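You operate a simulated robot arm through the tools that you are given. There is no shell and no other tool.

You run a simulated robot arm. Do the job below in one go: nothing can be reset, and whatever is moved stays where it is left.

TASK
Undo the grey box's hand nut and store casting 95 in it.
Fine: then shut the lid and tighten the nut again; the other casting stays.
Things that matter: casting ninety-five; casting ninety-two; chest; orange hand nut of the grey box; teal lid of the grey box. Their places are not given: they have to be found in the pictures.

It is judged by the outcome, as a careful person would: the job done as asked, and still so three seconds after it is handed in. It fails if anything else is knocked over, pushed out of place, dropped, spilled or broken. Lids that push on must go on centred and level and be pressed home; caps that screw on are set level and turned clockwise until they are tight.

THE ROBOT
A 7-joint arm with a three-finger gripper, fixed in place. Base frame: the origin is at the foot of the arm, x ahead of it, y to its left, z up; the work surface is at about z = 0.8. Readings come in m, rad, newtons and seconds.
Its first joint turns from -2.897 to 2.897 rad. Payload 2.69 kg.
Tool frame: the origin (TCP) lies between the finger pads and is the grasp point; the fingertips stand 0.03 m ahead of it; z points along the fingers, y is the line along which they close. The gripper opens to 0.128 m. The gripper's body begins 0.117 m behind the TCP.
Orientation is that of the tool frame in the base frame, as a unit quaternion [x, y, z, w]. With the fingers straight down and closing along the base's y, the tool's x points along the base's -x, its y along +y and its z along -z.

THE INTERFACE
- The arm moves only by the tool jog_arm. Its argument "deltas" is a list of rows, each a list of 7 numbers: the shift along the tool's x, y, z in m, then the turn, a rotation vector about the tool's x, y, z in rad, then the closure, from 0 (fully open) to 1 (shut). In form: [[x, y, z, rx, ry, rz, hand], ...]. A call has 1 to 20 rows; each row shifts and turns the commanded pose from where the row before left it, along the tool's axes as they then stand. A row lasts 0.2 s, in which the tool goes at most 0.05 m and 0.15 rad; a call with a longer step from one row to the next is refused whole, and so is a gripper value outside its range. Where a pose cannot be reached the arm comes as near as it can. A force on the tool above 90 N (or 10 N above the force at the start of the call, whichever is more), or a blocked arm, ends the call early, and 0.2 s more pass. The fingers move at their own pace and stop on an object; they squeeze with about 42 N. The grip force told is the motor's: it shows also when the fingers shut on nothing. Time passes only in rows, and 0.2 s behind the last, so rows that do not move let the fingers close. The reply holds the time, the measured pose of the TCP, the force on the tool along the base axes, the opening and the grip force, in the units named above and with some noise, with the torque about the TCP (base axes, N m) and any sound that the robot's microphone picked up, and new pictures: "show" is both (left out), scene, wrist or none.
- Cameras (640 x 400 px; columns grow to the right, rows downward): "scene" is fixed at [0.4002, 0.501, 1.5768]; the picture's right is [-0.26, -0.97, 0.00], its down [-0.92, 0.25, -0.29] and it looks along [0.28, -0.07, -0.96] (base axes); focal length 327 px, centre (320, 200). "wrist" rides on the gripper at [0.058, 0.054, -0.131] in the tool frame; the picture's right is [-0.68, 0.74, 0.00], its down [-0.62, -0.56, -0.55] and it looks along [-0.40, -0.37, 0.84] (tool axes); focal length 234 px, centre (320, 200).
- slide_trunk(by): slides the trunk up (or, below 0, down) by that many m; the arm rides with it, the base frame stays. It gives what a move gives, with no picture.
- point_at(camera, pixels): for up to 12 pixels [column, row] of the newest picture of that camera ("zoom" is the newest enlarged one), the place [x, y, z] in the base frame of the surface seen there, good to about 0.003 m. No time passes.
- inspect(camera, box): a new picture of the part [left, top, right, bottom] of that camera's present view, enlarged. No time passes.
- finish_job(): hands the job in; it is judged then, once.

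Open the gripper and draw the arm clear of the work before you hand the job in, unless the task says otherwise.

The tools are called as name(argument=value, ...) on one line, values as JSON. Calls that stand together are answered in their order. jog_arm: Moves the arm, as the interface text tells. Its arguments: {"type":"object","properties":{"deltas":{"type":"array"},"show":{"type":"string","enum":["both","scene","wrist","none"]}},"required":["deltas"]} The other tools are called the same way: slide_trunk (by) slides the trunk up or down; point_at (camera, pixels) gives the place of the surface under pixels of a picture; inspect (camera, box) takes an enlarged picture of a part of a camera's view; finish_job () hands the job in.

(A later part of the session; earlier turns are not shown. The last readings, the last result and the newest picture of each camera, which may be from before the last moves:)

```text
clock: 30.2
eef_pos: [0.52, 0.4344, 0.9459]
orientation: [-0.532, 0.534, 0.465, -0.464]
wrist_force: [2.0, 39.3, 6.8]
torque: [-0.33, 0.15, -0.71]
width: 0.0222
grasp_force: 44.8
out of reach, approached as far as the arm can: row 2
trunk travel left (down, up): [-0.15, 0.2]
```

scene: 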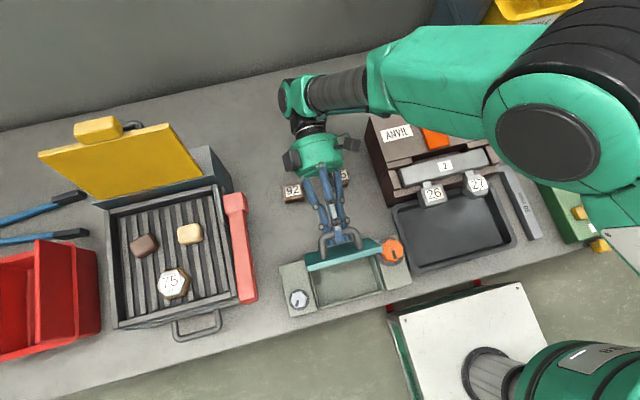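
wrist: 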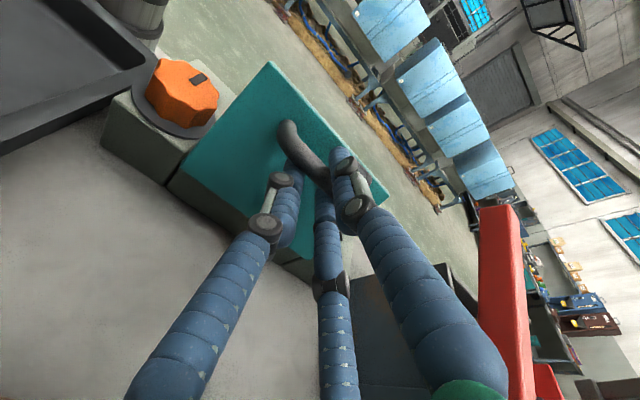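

The tilt limit is reached at about 1.43 rad and the lid is near 80°. I'll keep pushing the handle back along its arc while easing the tilt, letting the round bar turn in the fingers.

jog_arm(deltas=[[-0.0024, -0.002, -0.0104, 0.135, 0, 0, 1], [0, -0.0064, -0.0089, 0.15, 0, 0, 1], [0, 0, 0, 0, 0, 0, 1]], show="both")

```text
clock: 31.0
eef_pos: [0.5435, 0.4342, 0.9419]
orientation: [-0.594, 0.595, 0.382, -0.383]
wrist_force: [3.4, -11.5, 7.5]
torque: [0.18, 0.04, 0.7]
width: 0.0218
grasp_force: 45.2
trunk travel left (down, up): [-0.15, 0.2]
```

scene: 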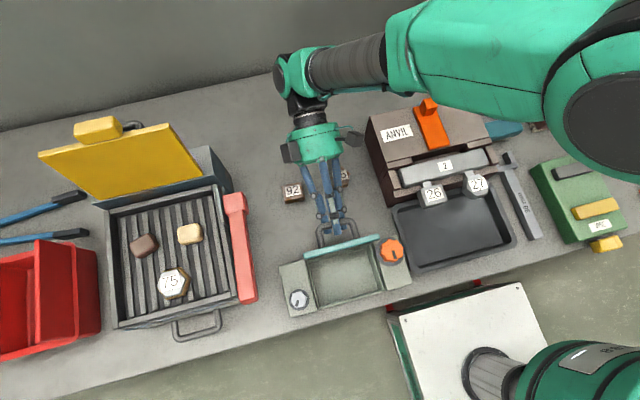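
wrist: 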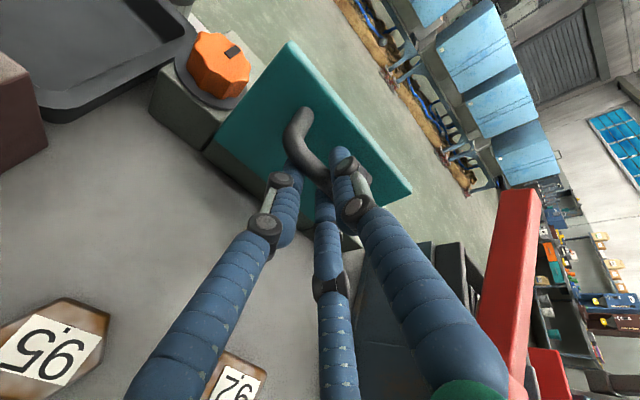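

The lid is about vertical and the forces are small. I'll push on to about 100°.

jog_arm(deltas=[[0, -0.0084, -0.0068, 0.15, 0, 0, 1], [0, 0, 0, 0, 0, 0, 1]], show="scene")

inspect(camera="scene", box=[270, 170, 430, 320])

```text
clock: 31.6
eef_pos: [0.5519, 0.4336, 0.9372]
orientation: [-0.621, 0.622, 0.337, -0.336]
wrist_force: [5.5, -18.5, 7.2]
torque: [0.41, -0.01, 0.62]
width: 0.0219
grasp_force: 45.2
trunk travel left (down, up): [-0.15, 0.2]
```

scene: 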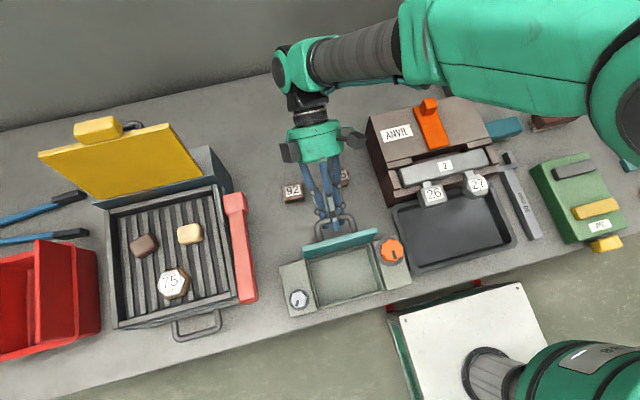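

```text
2.67 times, centred on (350, 245) of scene
```

zoom: 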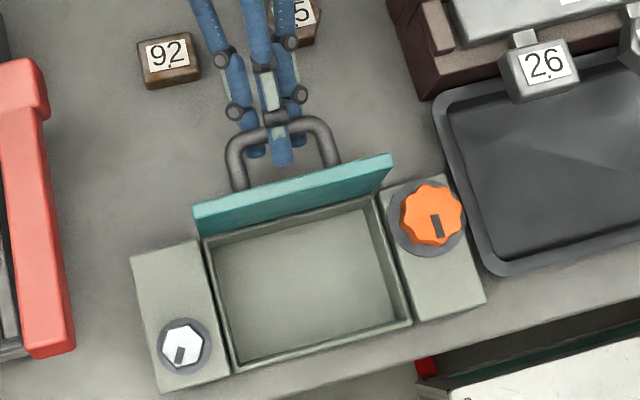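

The lid is past vertical, leaning back. I'll push a bit further to feel for its stop.

jog_arm(deltas=[[0, -0.0101, -0.0036, 0.1, 0, 0, 1], [0, 0, 0, 0, 0, 0, 1]], show="scene")

inspect(camera="scene", box=[270, 170, 430, 320])

```text
clock: 32.2
eef_pos: [0.5595, 0.4346, 0.931]
orientation: [-0.637, 0.638, 0.306, -0.304]
wrist_force: [9.0, -13.8, 10.9]
torque: [0.43, 0.05, 0.59]
width: 0.0218
grasp_force: 45.2
trunk travel left (down, up): [-0.15, 0.2]
```

scene: 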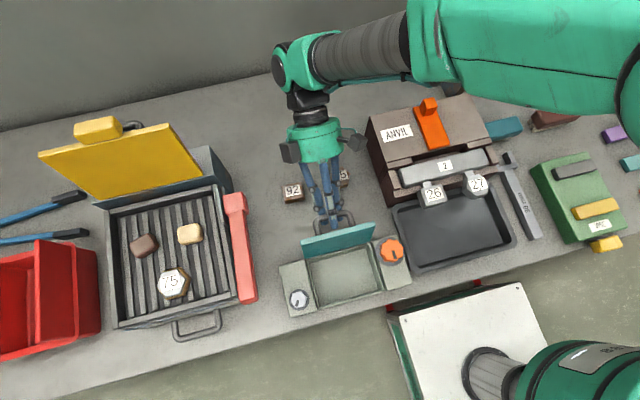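

```text
2.67 times, centred on (350, 245) of scene
```

zoom: 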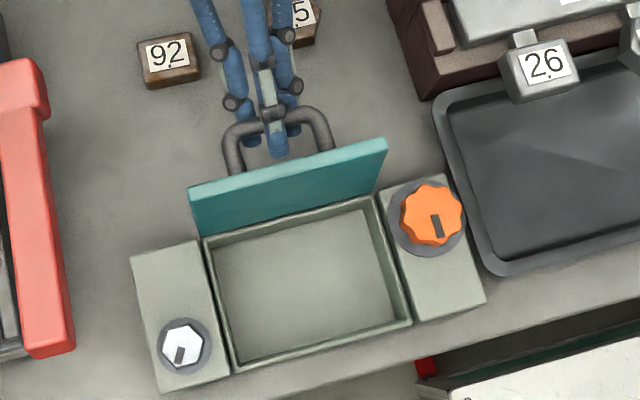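

No stop has been felt yet and the loads are small. I'll push another step of about 7°.

jog_arm(deltas=[[0, -0.0108, -0.001, 0.05, 0, 0, 1], [0, 0, 0, 0, 0, 0, 1]], show="scene")

inspect(camera="scene", box=[270, 170, 430, 320])

```text
clock: 32.8
eef_pos: [0.568, 0.4351, 0.923]
orientation: [-0.644, 0.645, 0.291, -0.289]
wrist_force: [13.2, -11.7, 14.2]
torque: [0.78, 0.17, 0.35]
width: 0.0219
grasp_force: 45.1
trunk travel left (down, up): [-0.15, 0.2]
```

scene: 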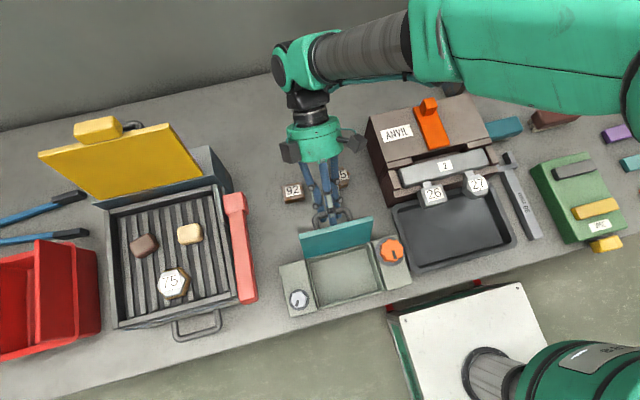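

```text
2.67 times, centred on (350, 245) of scene
```

zoom: 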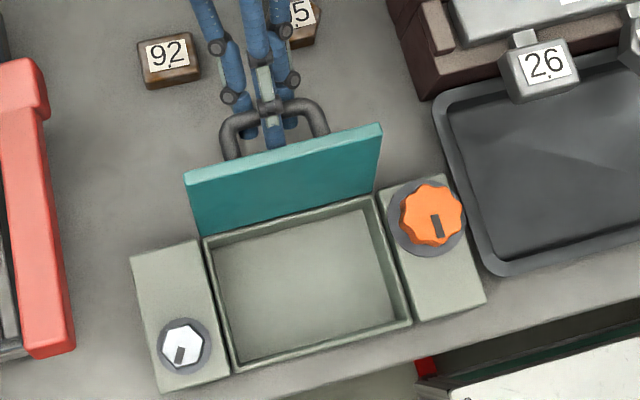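

The lid is at about 113° and still moves freely, so I'll push one more step while watching the force.

jog_arm(deltas=[[0, -0.0105, 0.0002, 0.04, 0, 0, 1], [0, 0, 0, 0, 0, 0, 1]], show="scene")

inspect(camera="scene", box=[270, 170, 430, 320])

```text
clock: 33.4
eef_pos: [0.5705, 0.4354, 0.9205]
orientation: [0.65, -0.65, -0.278, 0.278]
wrist_force: [-33.0, -7.7, 65.1]
torque: [-0.1, 0.75, 0.65]
width: 0.0222
grasp_force: 44.8
trunk travel left (down, up): [-0.15, 0.2]
```

scene: 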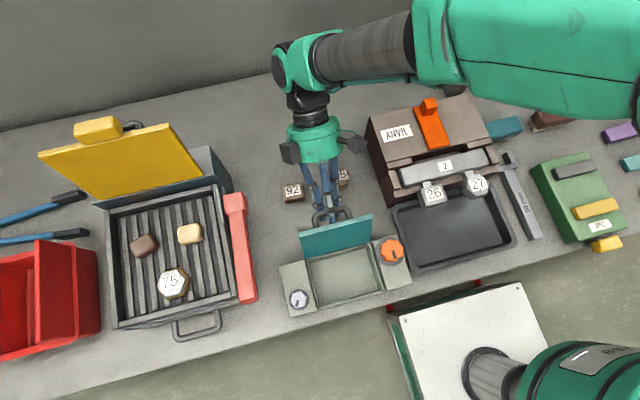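

```text
2.67 times, centred on (350, 245) of scene
```

zoom: 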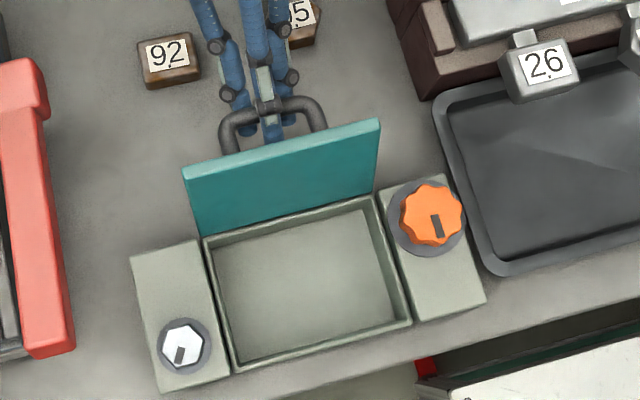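

The stop is found: force rose to about 73 N and the lid stands at about 115°. I'll back off the push, open the fingers a little, and check that the lid stays put.

jog_arm(deltas=[[0, 0.004, 0, 0, 0, 0, 1], [0, 0.003, 0, 0, 0, 0, 1], [0, 0, 0, 0, 0, 0, 0.69], [0, 0, 0, 0, 0, 0, 0.69], [0, 0, 0, 0, 0, 0, 0.69]], show="scene")

inspect(camera="scene", box=[270, 170, 430, 320])

```text
clock: 34.6
eef_pos: [0.5687, 0.4365, 0.9196]
orientation: [-0.65, 0.651, 0.278, -0.277]
wrist_force: [0.1, 0.2, 0.3]
torque: [0.01, 0.03, -0.01]
width: 0.0393
grasp_force: 0.0
trunk travel left (down, up): [-0.15, 0.2]
```

scene: 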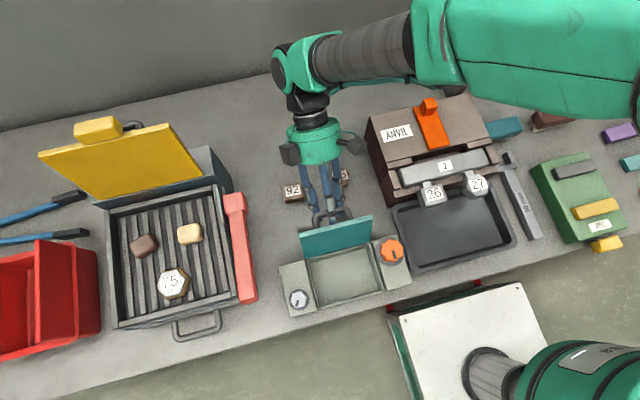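

```text
2.67 times, centred on (350, 245) of scene
```

zoom: 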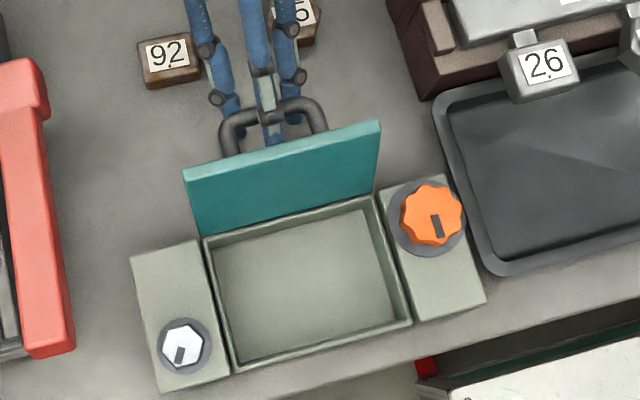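

The lid stays open by itself with zero force on the hand. I'll withdraw along the finger axis, up and away from the handle.

jog_arm(deltas=[[0, 0, -0.02, 0, 0, 0, 0.69], [0, 0, -0.03, 0, 0, 0, 0.69], [0, 0, -0.04, 0, 0, 0, 0.69], [0, 0, -0.04, 0, 0, 0, 0.69], [0, 0, 0, 0, 0, 0, 0.69]])

```text
clock: 35.8
eef_pos: [0.6618, 0.4345, 1.0106]
orientation: [-0.65, 0.651, 0.278, -0.277]
wrist_force: [0.1, -0.3, -1.0]
torque: [0.0, 0.01, -0.01]
width: 0.0398
grasp_force: 0.1
trunk travel left (down, up): [-0.15, 0.2]
```

scene: 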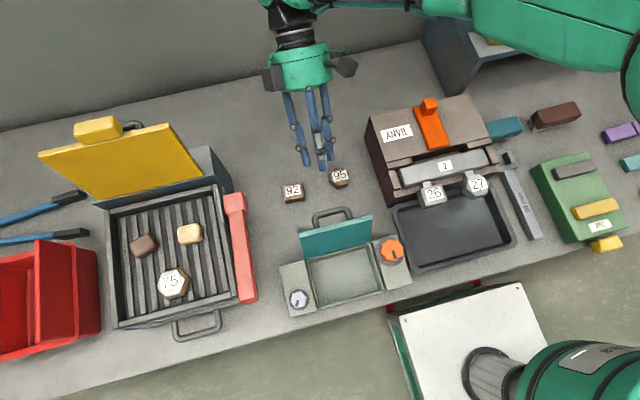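
wrist: 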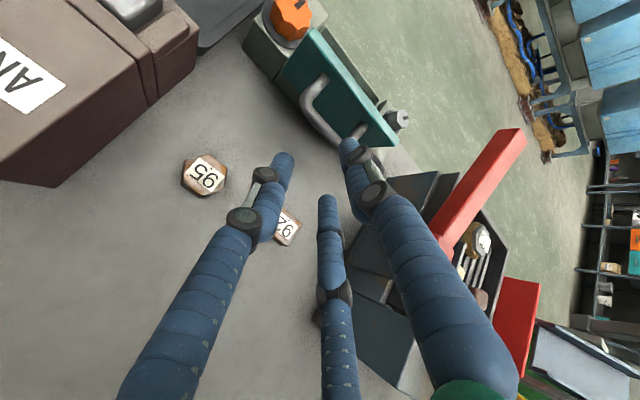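

The hand is clear and the lid stands open. I'll bring the tool upright again (+rx 0.81 rad) and look at the castings.

jog_arm(deltas=[[0, 0, 0, 0.135, 0, 0, 0.4], [0, 0, 0, 0.135, 0, 0, 0.4], [0, 0, 0, 0.135, 0, 0, 0.4], [0, 0, 0, 0.135, 0, 0, 0.4], [0, 0, 0, 0.135, 0, 0, 0.4], [0, 0, 0, 0.133, 0, 0, 0.4], [0, 0, 0, 0, 0, 0, 0.4]])

inspect(camera="scene", box=[260, 150, 380, 225])

```text
clock: 37.4
eef_pos: [0.663, 0.4356, 1.0094]
orientation: [-0.707, 0.707, -0.002, 0.001]
wrist_force: [0.2, 0.5, 0.7]
torque: [0.0, -0.03, 0.0]
width: 0.0768
grasp_force: 0.0
trunk travel left (down, up): [-0.15, 0.2]
```

scene: 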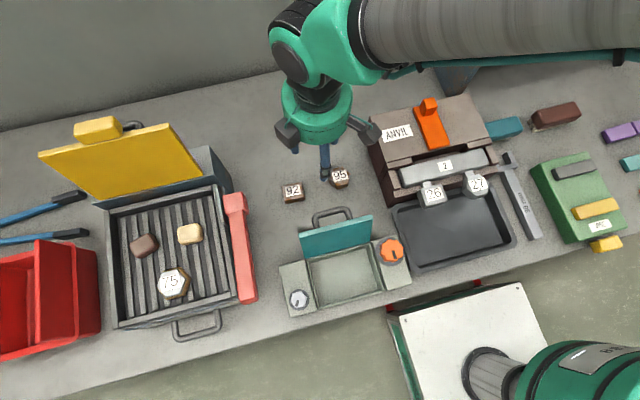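
wrist: 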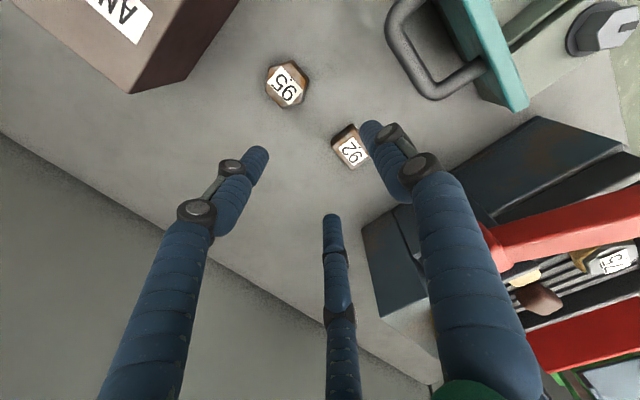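

```text
5.33 times, centred on (320, 188) of scene
```

zoom: 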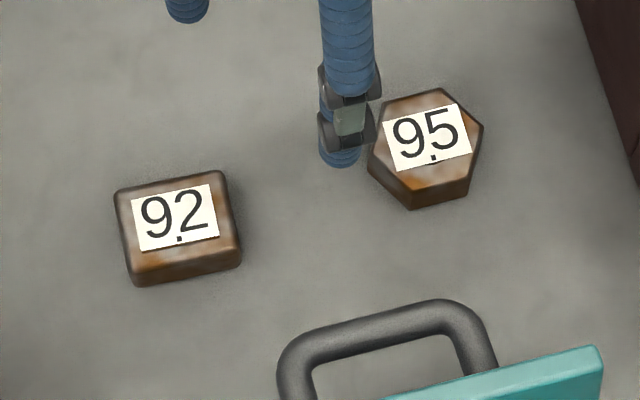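

Casting 95 is the hexagon (wrist (287,84), scene (339,177)) and 92 is the rectangular block, left alone. I'll measure 95's outline in both views.

point_at(camera="zoom", pixels=[[430, 140], [385, 105], [442, 92], [480, 128], [462, 175], [408, 190], [372, 155], [470, 195], [415, 205]])

point_at(camera="wrist", pixels=[[287, 84], [270, 72], [290, 64], [306, 78], [302, 98], [285, 106], [268, 92], [350, 147]])

inspect(camera="wrist", box=[245, 50, 405, 170])

```text
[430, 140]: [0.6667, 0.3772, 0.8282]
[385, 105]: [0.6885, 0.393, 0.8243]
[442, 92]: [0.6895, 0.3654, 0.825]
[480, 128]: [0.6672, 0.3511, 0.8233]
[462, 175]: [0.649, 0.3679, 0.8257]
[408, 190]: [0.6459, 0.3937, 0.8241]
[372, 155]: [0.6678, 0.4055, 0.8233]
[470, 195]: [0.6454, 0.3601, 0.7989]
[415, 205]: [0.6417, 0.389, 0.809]
```

```text
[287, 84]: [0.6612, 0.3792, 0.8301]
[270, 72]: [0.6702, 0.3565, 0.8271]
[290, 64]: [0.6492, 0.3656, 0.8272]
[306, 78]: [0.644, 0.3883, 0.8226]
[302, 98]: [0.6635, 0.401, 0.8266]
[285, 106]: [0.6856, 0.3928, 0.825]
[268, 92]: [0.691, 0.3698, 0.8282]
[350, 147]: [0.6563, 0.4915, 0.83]
```

```text
3.33 times, centred on (325, 110) of wrist
```

zoom: 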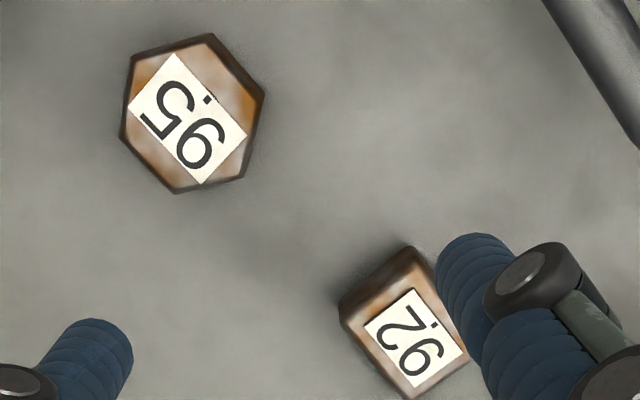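

Casting 95's centre is about (0.667, 0.379), top z ≈ 0.827, with flats facing ±x that match my finger directions at θ = −π/2. I'll move above it with the fingers opened to about 0.09 m.

jog_arm(deltas=[[0.0283, -0.0022, 0.01, 0, 0, 0, 0.3], [0.0283, -0.0023, 0.01, 0, 0, 0, 0.3], [0, 0, 0.045, 0, 0, 0, 0.3], [0, 0, 0.044, 0, 0, 0, 0.3], [0, 0, 0, 0, 0, 0, 0.3]])

```text
clock: 38.6
eef_pos: [0.6669, 0.3779, 0.8991]
orientation: [-0.707, 0.707, 0.001, 0.0]
wrist_force: [0.2, -0.1, -0.1]
torque: [-0.03, 0.04, -0.01]
width: 0.0897
grasp_force: 0.1
trunk travel left (down, up): [-0.15, 0.2]
```

scene: 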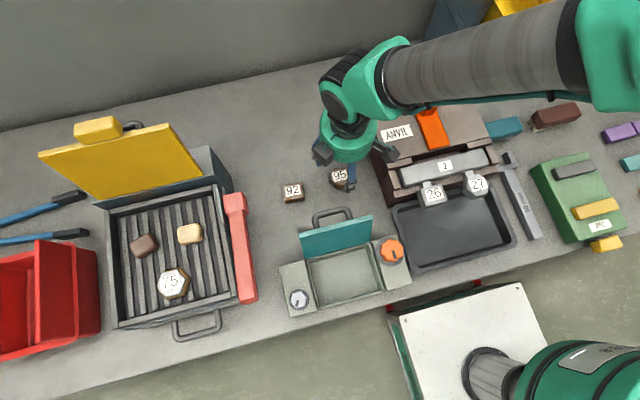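
wrist: 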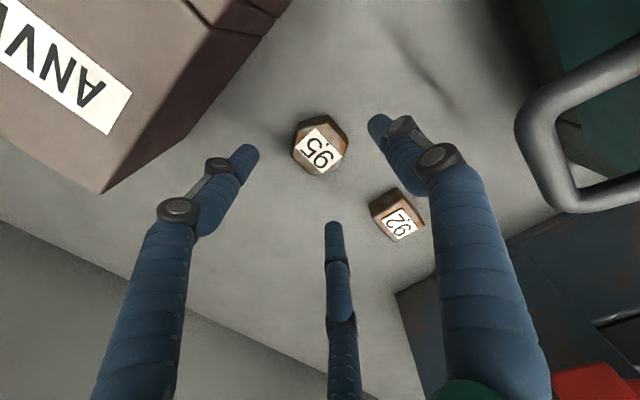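

Casting 95 lies between the fingers. Before descending I'll check the hand's bracket near the anvil at (385,150) for clearance.

point_at(camera="scene", pixels=[[388, 150], [383, 145], [396, 155], [323, 155], [372, 140], [378, 130], [345, 148]])

inspect(camera="scene", box=[290, 100, 430, 200])

```text
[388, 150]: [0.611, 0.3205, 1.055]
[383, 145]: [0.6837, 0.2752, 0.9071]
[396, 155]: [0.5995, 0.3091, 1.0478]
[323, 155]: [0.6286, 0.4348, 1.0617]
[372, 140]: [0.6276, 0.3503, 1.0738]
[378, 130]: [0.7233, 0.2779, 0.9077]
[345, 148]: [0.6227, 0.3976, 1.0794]
```

```text
4.00 times, centred on (360, 150) of scene
```

zoom: 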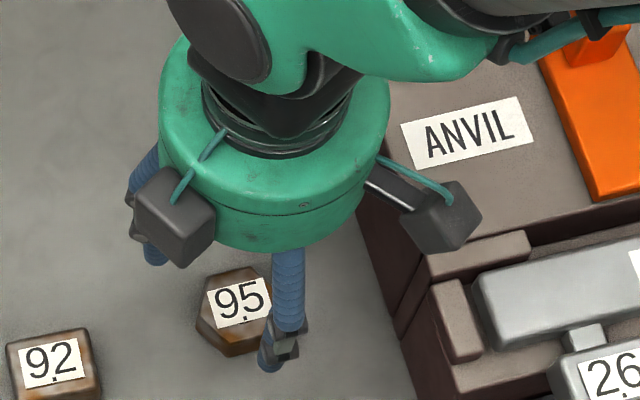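

The camera block is at z ≈ 1.05 and will stay above and beside the anvil (z 0.91) after descending 63 mm. I'll go down around casting 95.

jog_arm(deltas=[[-0.001, 0, 0.022, 0, 0, 0, 0.3], [0, 0, 0.021, 0, 0, 0, 0.3], [0, 0, 0.02, 0, 0, 0, 0.3], [0, 0, 0, 0, 0, 0, 0.3]])

```text
clock: 39.6
eef_pos: [0.6668, 0.3794, 0.838]
orientation: [-0.706, 0.708, -0.001, 0.0]
wrist_force: [-0.3, 0.3, -0.7]
torque: [0.0, 0.01, -0.01]
width: 0.0894
grasp_force: 0.1
trunk travel left (down, up): [-0.15, 0.2]
```

scene: 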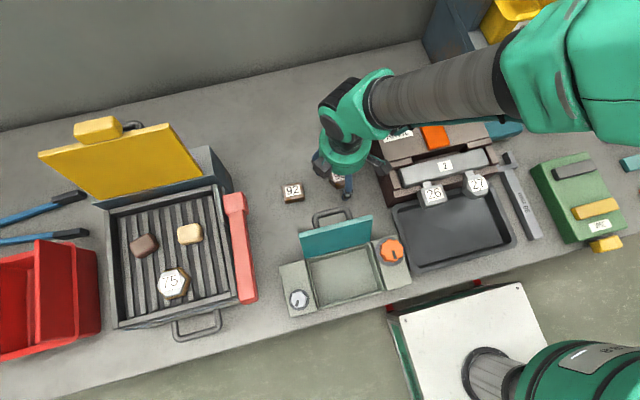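
wrist: 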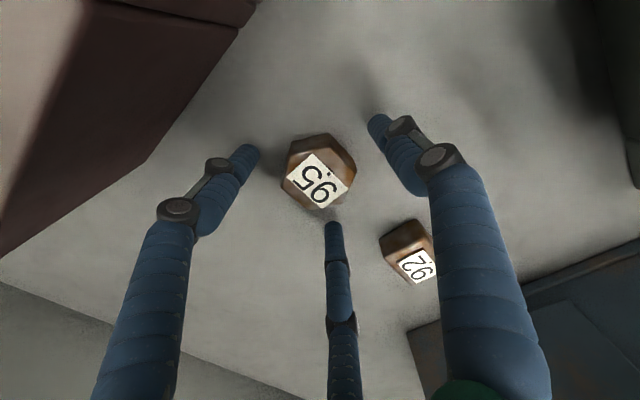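

The fingertips surround casting 95, with 92 well outside them. I'll close gently.

jog_arm(deltas=[[0, 0, 0.002, 0, 0, 0, 0.5], [0, 0, 0, 0, 0, 0, 0.65], [0, 0, 0, 0, 0, 0, 0.8], [0, 0, 0, 0, 0, 0, 1], [0, 0, 0, 0, 0, 0, 1]])

```text
clock: 40.8
eef_pos: [0.6666, 0.3795, 0.8358]
orientation: [-0.706, 0.708, -0.001, 0.001]
wrist_force: [0.4, 0.2, -0.4]
torque: [-0.01, 0.0, -0.01]
width: 0.0471
grasp_force: 42.6
trunk travel left (down, up): [-0.15, 0.2]
```

scene: 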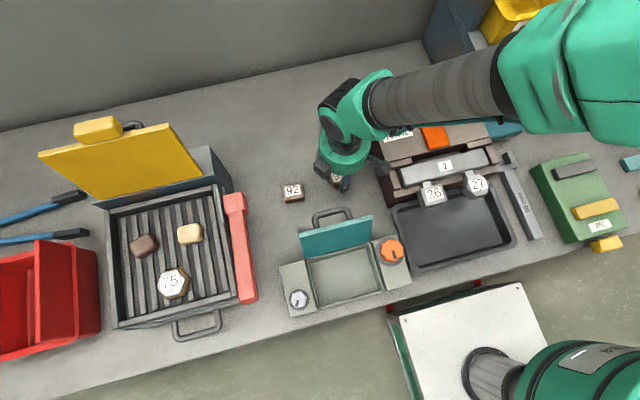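
wrist: 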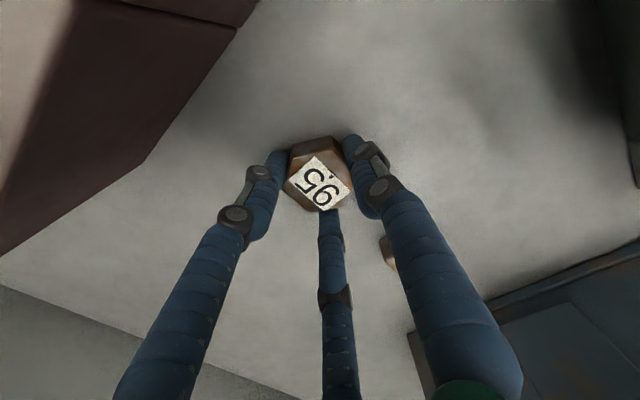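

The grip on casting 95 is solid (0.047 m, 43 N) with no side load. I'll lift it straight up and measure the box interior.

jog_arm(deltas=[[0, 0, -0.02, 0, 0, 0, 1], [0, 0, -0.04, 0, 0, 0, 1], [0, 0, -0.045, 0, 0, 0, 1], [0, 0, -0.045, 0, 0, 0, 1], [0, 0, -0.045, 0, 0, 0, 1], [0, 0, -0.03, 0, 0, 0, 1], [0, 0, 0, 0, 0, 0, 1]])

inspect(camera="scene", box=[270, 200, 430, 320])

```text
clock: 42.4
eef_pos: [0.6654, 0.3811, 1.0615]
orientation: [-0.706, 0.708, -0.001, 0.001]
wrist_force: [0.5, -0.3, -0.9]
torque: [0.04, -0.01, -0.02]
width: 0.047
grasp_force: 42.0
trunk travel left (down, up): [-0.15, 0.2]
```

scene: 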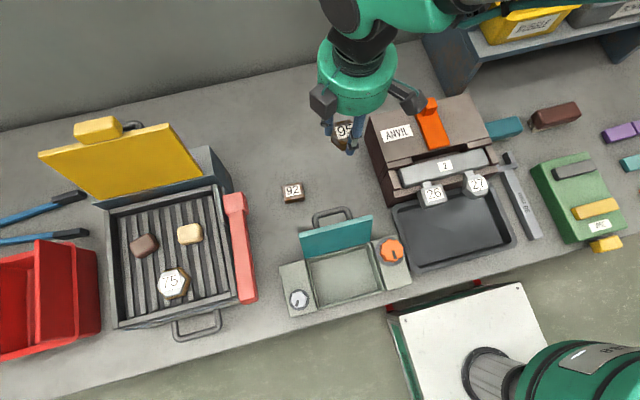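
wrist: 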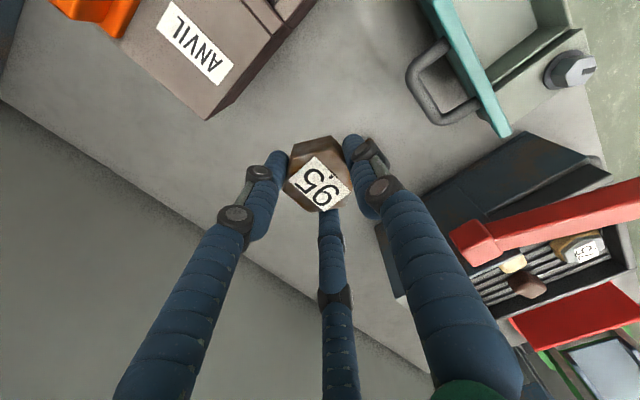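

```text
3.33 times, centred on (350, 260) of scene
```

zoom: 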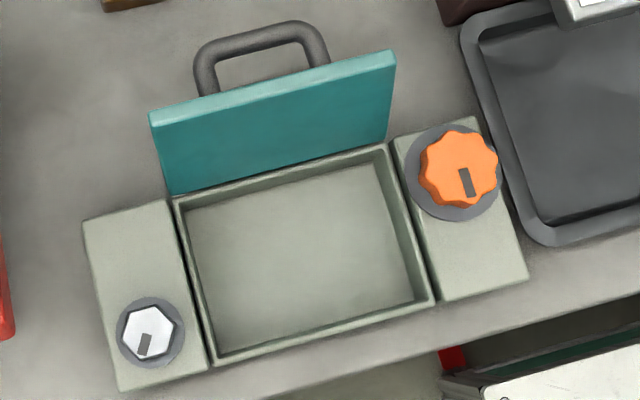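

Casting 95 is held level at (320,178) in the wrist view, and the box interior is open. I'll measure its floor and inner walls.

point_at(camera="zoom", pixels=[[300, 255], [190, 210], [375, 162], [415, 295], [222, 348], [178, 200], [386, 150], [432, 300], [216, 360], [350, 210], [260, 300], [272, 130]])

```text
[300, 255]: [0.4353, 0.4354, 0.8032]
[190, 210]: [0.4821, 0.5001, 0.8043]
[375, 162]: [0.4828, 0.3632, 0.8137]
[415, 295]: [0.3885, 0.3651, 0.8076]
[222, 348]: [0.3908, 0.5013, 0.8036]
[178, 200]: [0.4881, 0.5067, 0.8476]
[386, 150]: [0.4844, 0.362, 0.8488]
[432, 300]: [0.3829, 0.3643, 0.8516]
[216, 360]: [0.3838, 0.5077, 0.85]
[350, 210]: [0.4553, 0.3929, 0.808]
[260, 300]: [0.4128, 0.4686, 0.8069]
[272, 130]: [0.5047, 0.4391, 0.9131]
```

The floor is at z ≈ 0.805 and the rim at 0.85, with the inside spanning x 0.388–0.482 and y 0.367–0.503, so casting 95 (28 mm tall) fits under the lid. I'll carry it over the open lid to above (0.438, 0.437).

jog_arm(deltas=[[-0.0093, 0.0379, 0, 0, 0, 0, 1], [-0.0093, 0.0379, 0, 0, 0, 0, 1], [-0.0093, 0.0379, 0, 0, 0, 0, 1], [-0.0093, 0.0379, 0, 0, 0, 0, 1], [-0.0093, 0.0379, 0, 0, 0, 0, 1], [-0.0093, 0.0379, 0, 0, 0, 0, 1], [0, 0, 0, 0, 0, 0, 1]])

```text
clock: 44.0
eef_pos: [0.4414, 0.4367, 1.0601]
orientation: [-0.707, 0.707, -0.001, 0.0]
wrist_force: [0.9, 0.8, -1.0]
torque: [-0.01, -0.04, 0.01]
width: 0.0468
grasp_force: 41.9
trunk travel left (down, up): [-0.15, 0.2]
```

scene: 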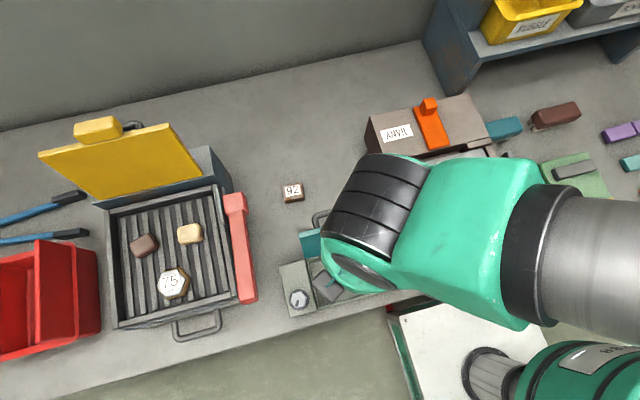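
wrist: 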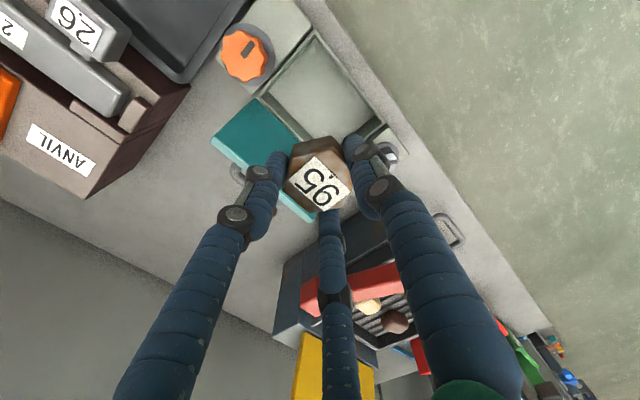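

The casting is above the box. I'll descend to z ≈ 0.93 and check the alignment with the opening.

jog_arm(deltas=[[0, 0, 0.045, 0, 0, 0, 1], [0, 0, 0.045, 0, 0, 0, 1], [0, 0, 0.04, 0, 0, 0, 1], [0, 0, 0, 0, 0, 0, 1]])

```text
clock: 45.0
eef_pos: [0.4443, 0.435, 0.9292]
orientation: [-0.707, 0.708, -0.001, 0.0]
wrist_force: [0.8, -0.4, -1.3]
torque: [-0.01, 0.02, 0.01]
width: 0.0473
grasp_force: 41.9
trunk travel left (down, up): [-0.15, 0.2]
```

scene: 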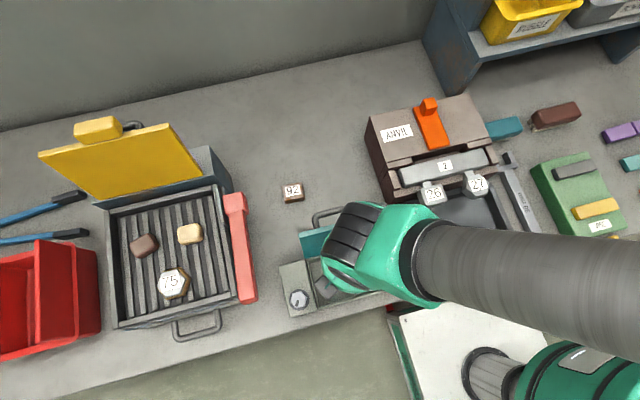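
wrist: 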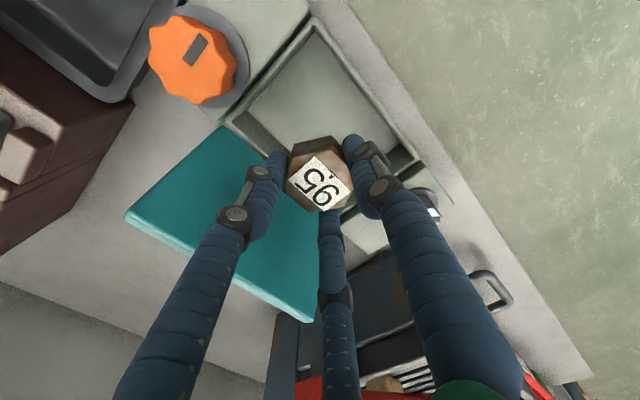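

The casting lines up with the opening. I'll shift 6 mm toward the robot and lower it in, stopping just above the floor.

jog_arm(deltas=[[0, 0.006, 0, 0, 0, 0, 1], [0, 0, 0.03, 0, 0, 0, 1], [0, 0, 0.03, 0, 0, 0, 1], [0, 0, 0.022, 0, 0, 0, 1], [0, 0, 0, 0, 0, 0, 1]])

```text
clock: 46.2
eef_pos: [0.4362, 0.4375, 0.8473]
orientation: [-0.707, 0.707, 0.001, 0.001]
wrist_force: [-0.3, 0.3, -1.5]
torque: [0.02, 0.02, 0.0]
width: 0.0471
grasp_force: 42.5
trunk travel left (down, up): [-0.15, 0.2]
```

scene: 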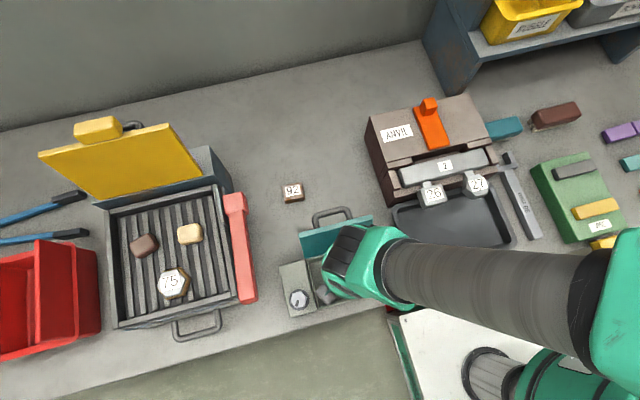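
wrist: 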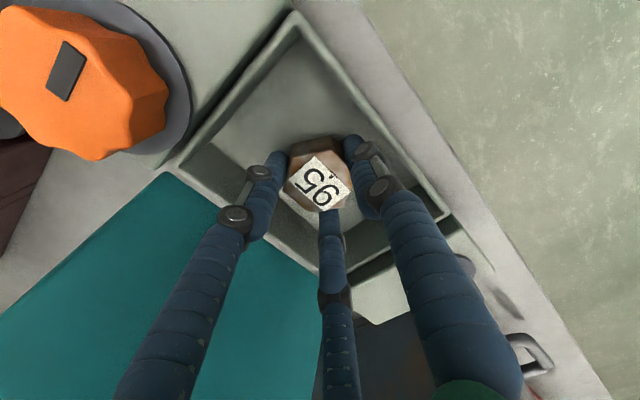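

The casting hangs inside the box, about 5 mm above the floor. I'll lower it in small steps until I feel contact.

jog_arm(deltas=[[0, 0, 0.003, 0, 0, 0, 1], [0, 0, 0.001, 0, 0, 0, 1], [0, 0, 0, 0, 0, 0, 1]], show="none")

```text
clock: 47.0
eef_pos: [0.4342, 0.4353, 0.8451]
orientation: [-0.707, 0.708, -0.001, 0.0]
wrist_force: [0.4, -0.8, -2.0]
torque: [0.01, 0.01, -0.01]
width: 0.0467
grasp_force: 42.0
trunk travel left (down, up): [-0.15, 0.2]
```

There is no contact yet at z = 0.845, so I'll lower a little more.

jog_arm(deltas=[[0, 0, 0.002, 0, 0, 0, 1], [0, 0, 0, 0, 0, 0, 1]], show="none")

```text
clock: 47.6
eef_pos: [0.4328, 0.4367, 0.843]
orientation: [-0.706, 0.708, -0.001, 0.001]
wrist_force: [-0.7, 0.7, -1.3]
torque: [-0.02, -0.01, -0.02]
width: 0.0473
grasp_force: 41.6
trunk travel left (down, up): [-0.15, 0.2]
```

Still no contact at 0.843; another 2 mm.

jog_arm(deltas=[[0, 0, 0.002, 0, 0, 0, 1], [0, 0, 0, 0, 0, 0, 1]], show="none")

```text
clock: 48.2
eef_pos: [0.4338, 0.4374, 0.8407]
orientation: [-0.706, 0.708, -0.001, 0.0]
wrist_force: [-2.1, -4.4, 11.8]
torque: [-0.13, 0.13, 0.03]
width: 0.0471
grasp_force: 42.1
trunk travel left (down, up): [-0.15, 0.2]
```

There is contact with the floor (about 12 N). I'll open the fingers a few millimetres and rise straight out.

jog_arm(deltas=[[0, 0, 0, 0, 0, 0, 0.53], [0, 0, 0, 0, 0, 0, 0.53], [0, 0, -0.02, 0, 0, 0, 0.53], [0, 0, -0.03, 0, 0, 0, 0.53], [0, 0, -0.04, 0, 0, 0, 0.53], [0, 0, -0.045, 0, 0, 0, 0.53], [0, 0, -0.045, 0, 0, 0, 0.53], [0, 0, -0.04, 0, 0, 0, 0.53], [0, 0, 0, 0, 0, 0, 0.53]])

```text
clock: 50.2
eef_pos: [0.4348, 0.4351, 1.0614]
orientation: [-0.707, 0.708, -0.001, 0.0]
wrist_force: [-0.4, 0.2, 0.8]
torque: [0.02, -0.01, 0.0]
width: 0.0604
grasp_force: 0.0
trunk travel left (down, up): [-0.15, 0.2]
```

scene: 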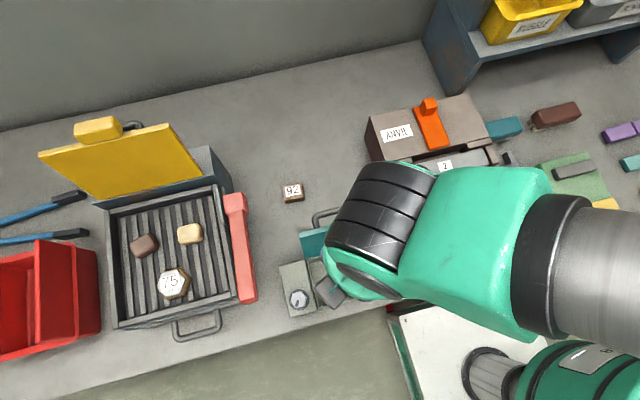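
wrist: 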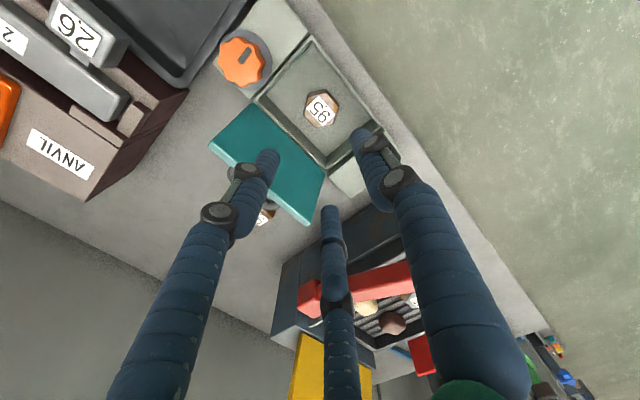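

Casting 95 sits flat in the box at (320,108) in the wrist view. Next is shutting the lid: I'll go back over the lid to the far side, where I can take the handle again.

jog_arm(deltas=[[0, -0.038, 0, 0, 0, 0, 0.53], [0, -0.038, 0, 0, 0, 0, 0.53], [0, -0.038, 0, 0, 0, 0, 0.53], [0, -0.038, 0, 0, 0, 0, 0.53], [0, -0.038, 0, 0, 0, 0, 0.6], [0, -0.038, 0, 0, 0, 0, 0.69], [0, 0, 0.02, -0.135, 0, 0, 0.69], [0, 0, 0.02, -0.135, 0, 0, 0.69], [0, 0, 0, -0.135, 0, 0, 0.69], [0, 0, 0, -0.135, 0, 0, 0.69], [0, 0, 0, -0.135, 0, 0, 0.69], [0, 0, 0, -0.133, 0, 0, 0.69], [0, 0, 0, 0, 0, 0, 0.69]])

inspect(camera="scene", box=[270, 170, 430, 320])

```text
clock: 53.0
eef_pos: [0.6593, 0.4358, 1.0199]
orientation: [-0.649, 0.651, 0.278, -0.279]
wrist_force: [0.1, 0.7, -0.8]
torque: [-0.01, 0.08, -0.06]
width: 0.0394
grasp_force: 0.0
trunk travel left (down, up): [-0.15, 0.2]
```

scene: 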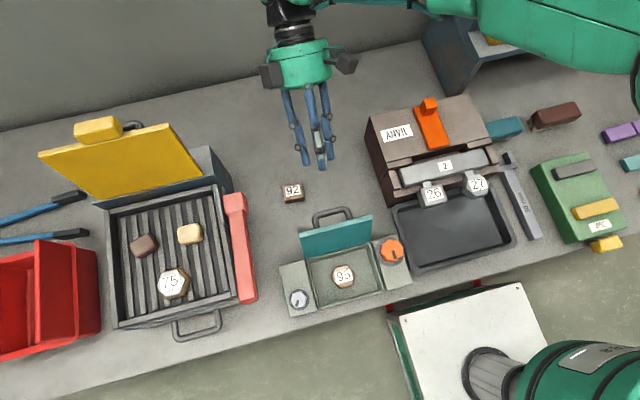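
wrist: 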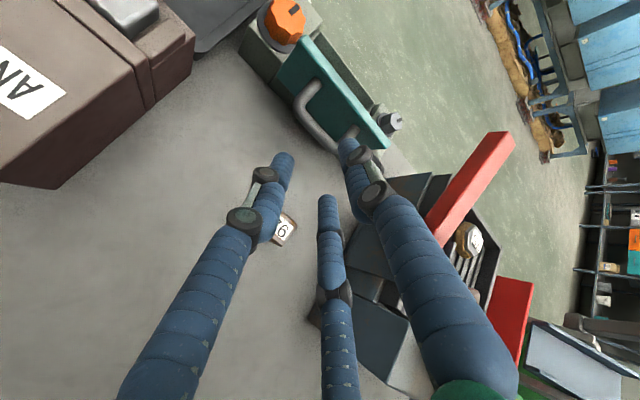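

```text
2.67 times, centred on (350, 245) of scene
```

zoom: 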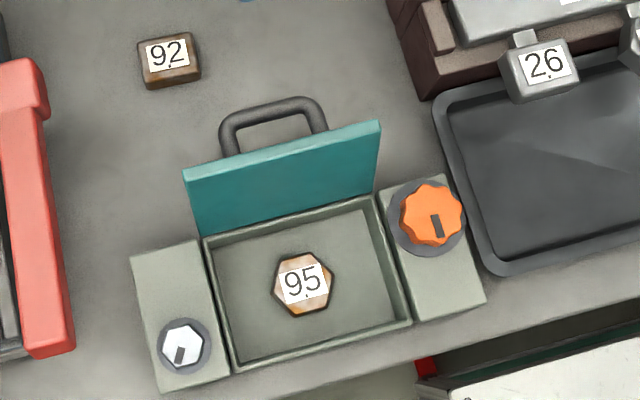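

Casting 95 lies flat in the box and 92 is untouched. I'll measure the handle bar's present place.

point_at(camera="zoom", pixels=[[245, 113], [270, 106], [295, 102], [226, 125], [318, 108], [285, 150], [372, 125], [190, 172]])

point_at(camera="wrist", pixels=[[300, 98], [305, 115], [317, 134], [328, 146], [330, 90]])

```text
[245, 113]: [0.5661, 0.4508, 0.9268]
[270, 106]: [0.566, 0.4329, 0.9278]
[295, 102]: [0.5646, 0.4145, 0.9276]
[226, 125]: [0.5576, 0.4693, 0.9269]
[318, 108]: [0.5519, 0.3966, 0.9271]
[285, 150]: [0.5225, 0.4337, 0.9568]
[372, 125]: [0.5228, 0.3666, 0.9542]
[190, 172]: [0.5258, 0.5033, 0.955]
```

```text
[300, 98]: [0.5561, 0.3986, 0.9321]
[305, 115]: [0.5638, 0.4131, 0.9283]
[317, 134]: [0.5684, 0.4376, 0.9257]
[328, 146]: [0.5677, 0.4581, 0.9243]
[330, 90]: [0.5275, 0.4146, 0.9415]
```

The bar's centre is at about (0.564, 0.922) with y 0.40–0.47. I'll line up and approach along the finger axis, pausing about 40 mm short.

jog_arm(deltas=[[0, -0.0104, 0, 0, 0, 0, 0.648], [0, 0, 0.045, 0, 0, 0, 0.648], [0, 0, 0.045, 0, 0, 0, 0.648], [0, 0, 0, 0, 0, 0, 0.648]])

inspect(camera="wrist", box=[240, 60, 400, 220])

inspect(camera="scene", box=[270, 150, 430, 300])

```text
clock: 54.0
eef_pos: [0.6028, 0.436, 0.9526]
orientation: [-0.649, 0.651, 0.279, -0.278]
wrist_force: [-0.2, -0.1, -0.7]
torque: [-0.06, -0.03, 0.03]
width: 0.045
grasp_force: 0.0
trunk travel left (down, up): [-0.15, 0.2]
```

scene: 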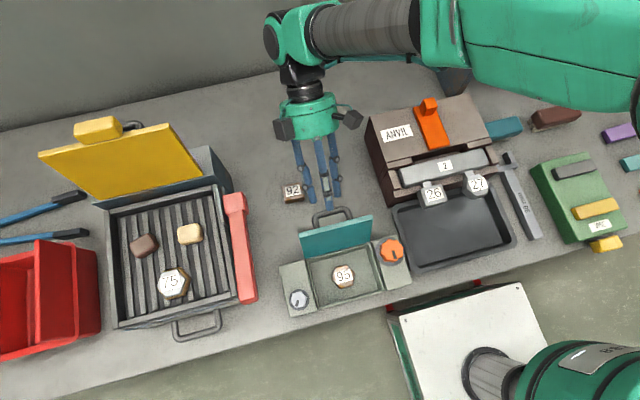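
wrist: 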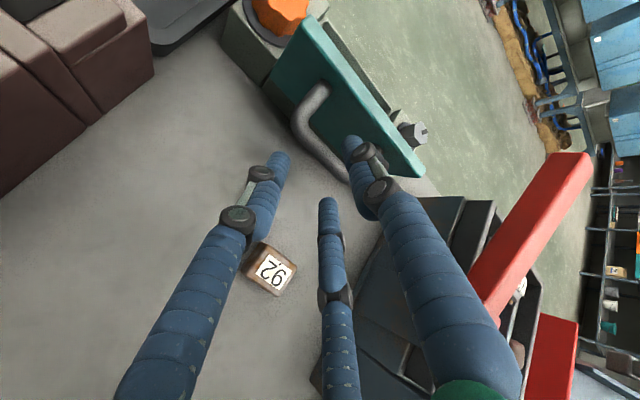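

```text
2.50 times, centred on (320, 140) of wrist
```

zoom: 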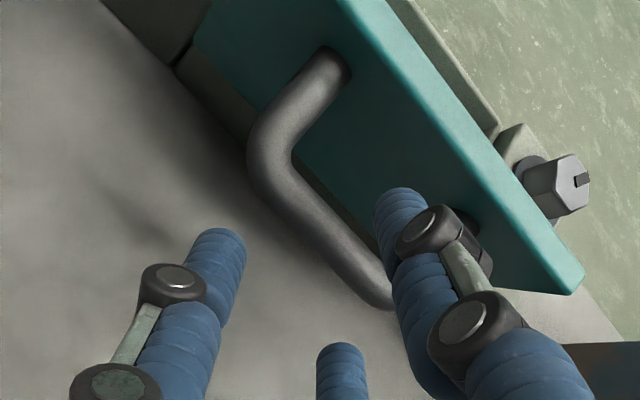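

```text
2.67 times, centred on (350, 225) of scene
```

zoom: 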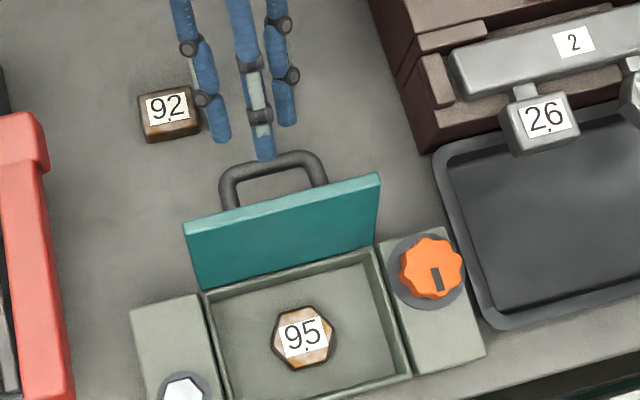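

The bar passes between the single finger (zoom (400,190)) and the other two, so the approach is lined up. I'll advance the remaining 43 mm slowly.

jog_arm(deltas=[[0, 0, 0.015, 0, 0, 0, 0.648], [0, 0, 0.015, 0, 0, 0, 0.648], [0, 0, 0.013, 0, 0, 0, 0.648], [0, 0, 0, 0, 0, 0, 0.648]])

inspect(camera="scene", box=[270, 150, 430, 300])

inspect(camera="wrist", box=[240, 60, 400, 220])

```text
clock: 55.0
eef_pos: [0.5707, 0.4356, 0.9207]
orientation: [-0.65, 0.651, 0.277, -0.278]
wrist_force: [1.3, 0.8, -0.1]
torque: [0.03, -0.04, 0.02]
width: 0.0447
grasp_force: 0.0
trunk travel left (down, up): [-0.15, 0.2]
```

scene: 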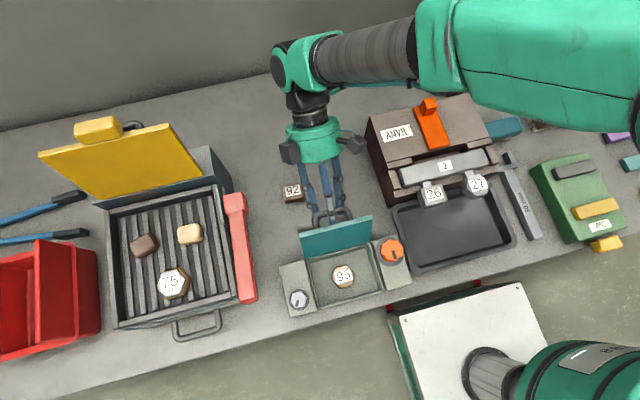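
wrist: 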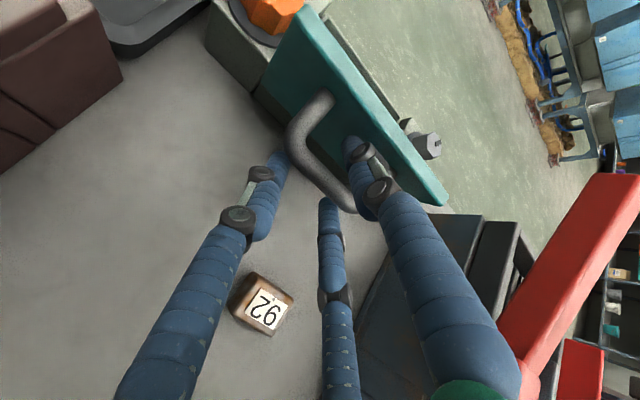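

```text
2.67 times, centred on (350, 225) of scene
```

zoom: 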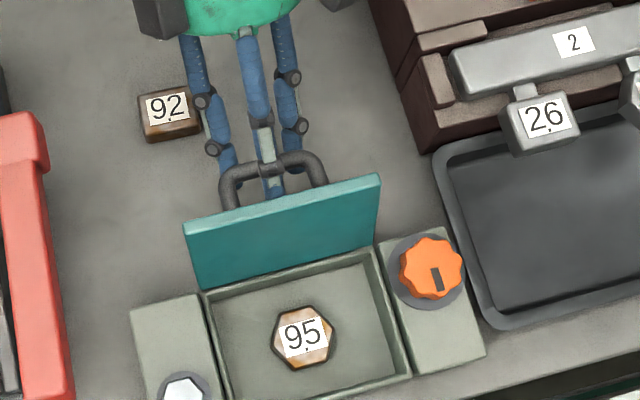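

```text
2.50 times, centred on (320, 140) of wrist
```

zoom: 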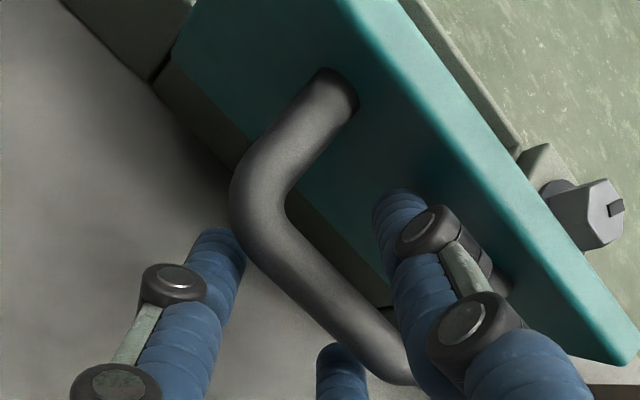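

The bar is between the fingers with no contact force, so I'll close on it.

jog_arm(deltas=[[0, 0, 0, 0, 0, 0, 0.75], [0, 0, 0, 0, 0, 0, 0.85], [0, 0, 0, 0, 0, 0, 1], [0, 0, 0, 0, 0, 0, 1]], show="wrist")

```text
clock: 56.0
eef_pos: [0.5702, 0.4359, 0.9225]
orientation: [0.651, -0.65, -0.278, 0.277]
wrist_force: [-8.4, -0.8, 4.2]
torque: [0.54, 0.06, 0.6]
width: 0.0219
grasp_force: 44.9
trunk travel left (down, up): [-0.15, 0.2]
```

wrist: 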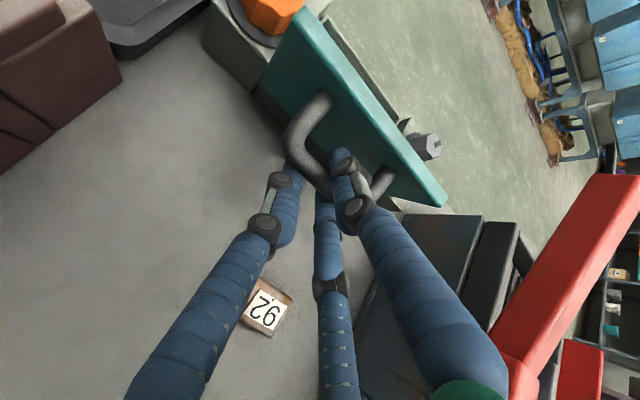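

The bar is gripped (0.022 m, small loads). I'll swing the lid back along its arc with the tool tilt held, so the round bar turns in the fingers; first three steps.

jog_arm(deltas=[[0, 0.0113, -0.0005, 0, 0, 0, 1], [0, 0.0113, 0.0009, 0, 0, 0, 1], [0, 0.0111, 0.0022, 0, 0, 0, 1], [0, 0, 0, 0, 0, 0, 1]], show="scene")

```text
clock: 57.0
eef_pos: [0.5452, 0.4348, 0.9432]
orientation: [-0.649, 0.651, 0.278, -0.278]
wrist_force: [-8.5, 4.4, -16.2]
torque: [0.68, -0.11, 0.44]
width: 0.0217
grasp_force: 45.2
trunk travel left (down, up): [-0.15, 0.2]
```

scene: 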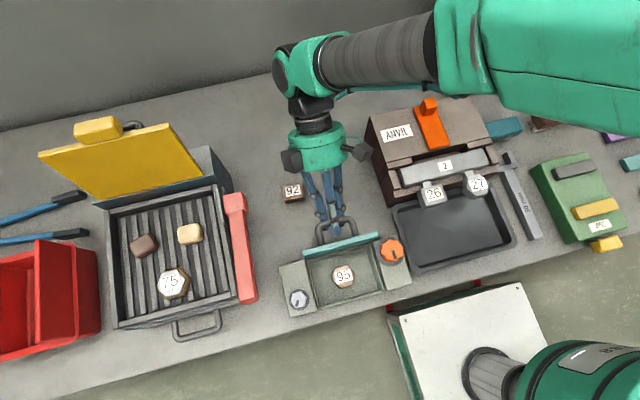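

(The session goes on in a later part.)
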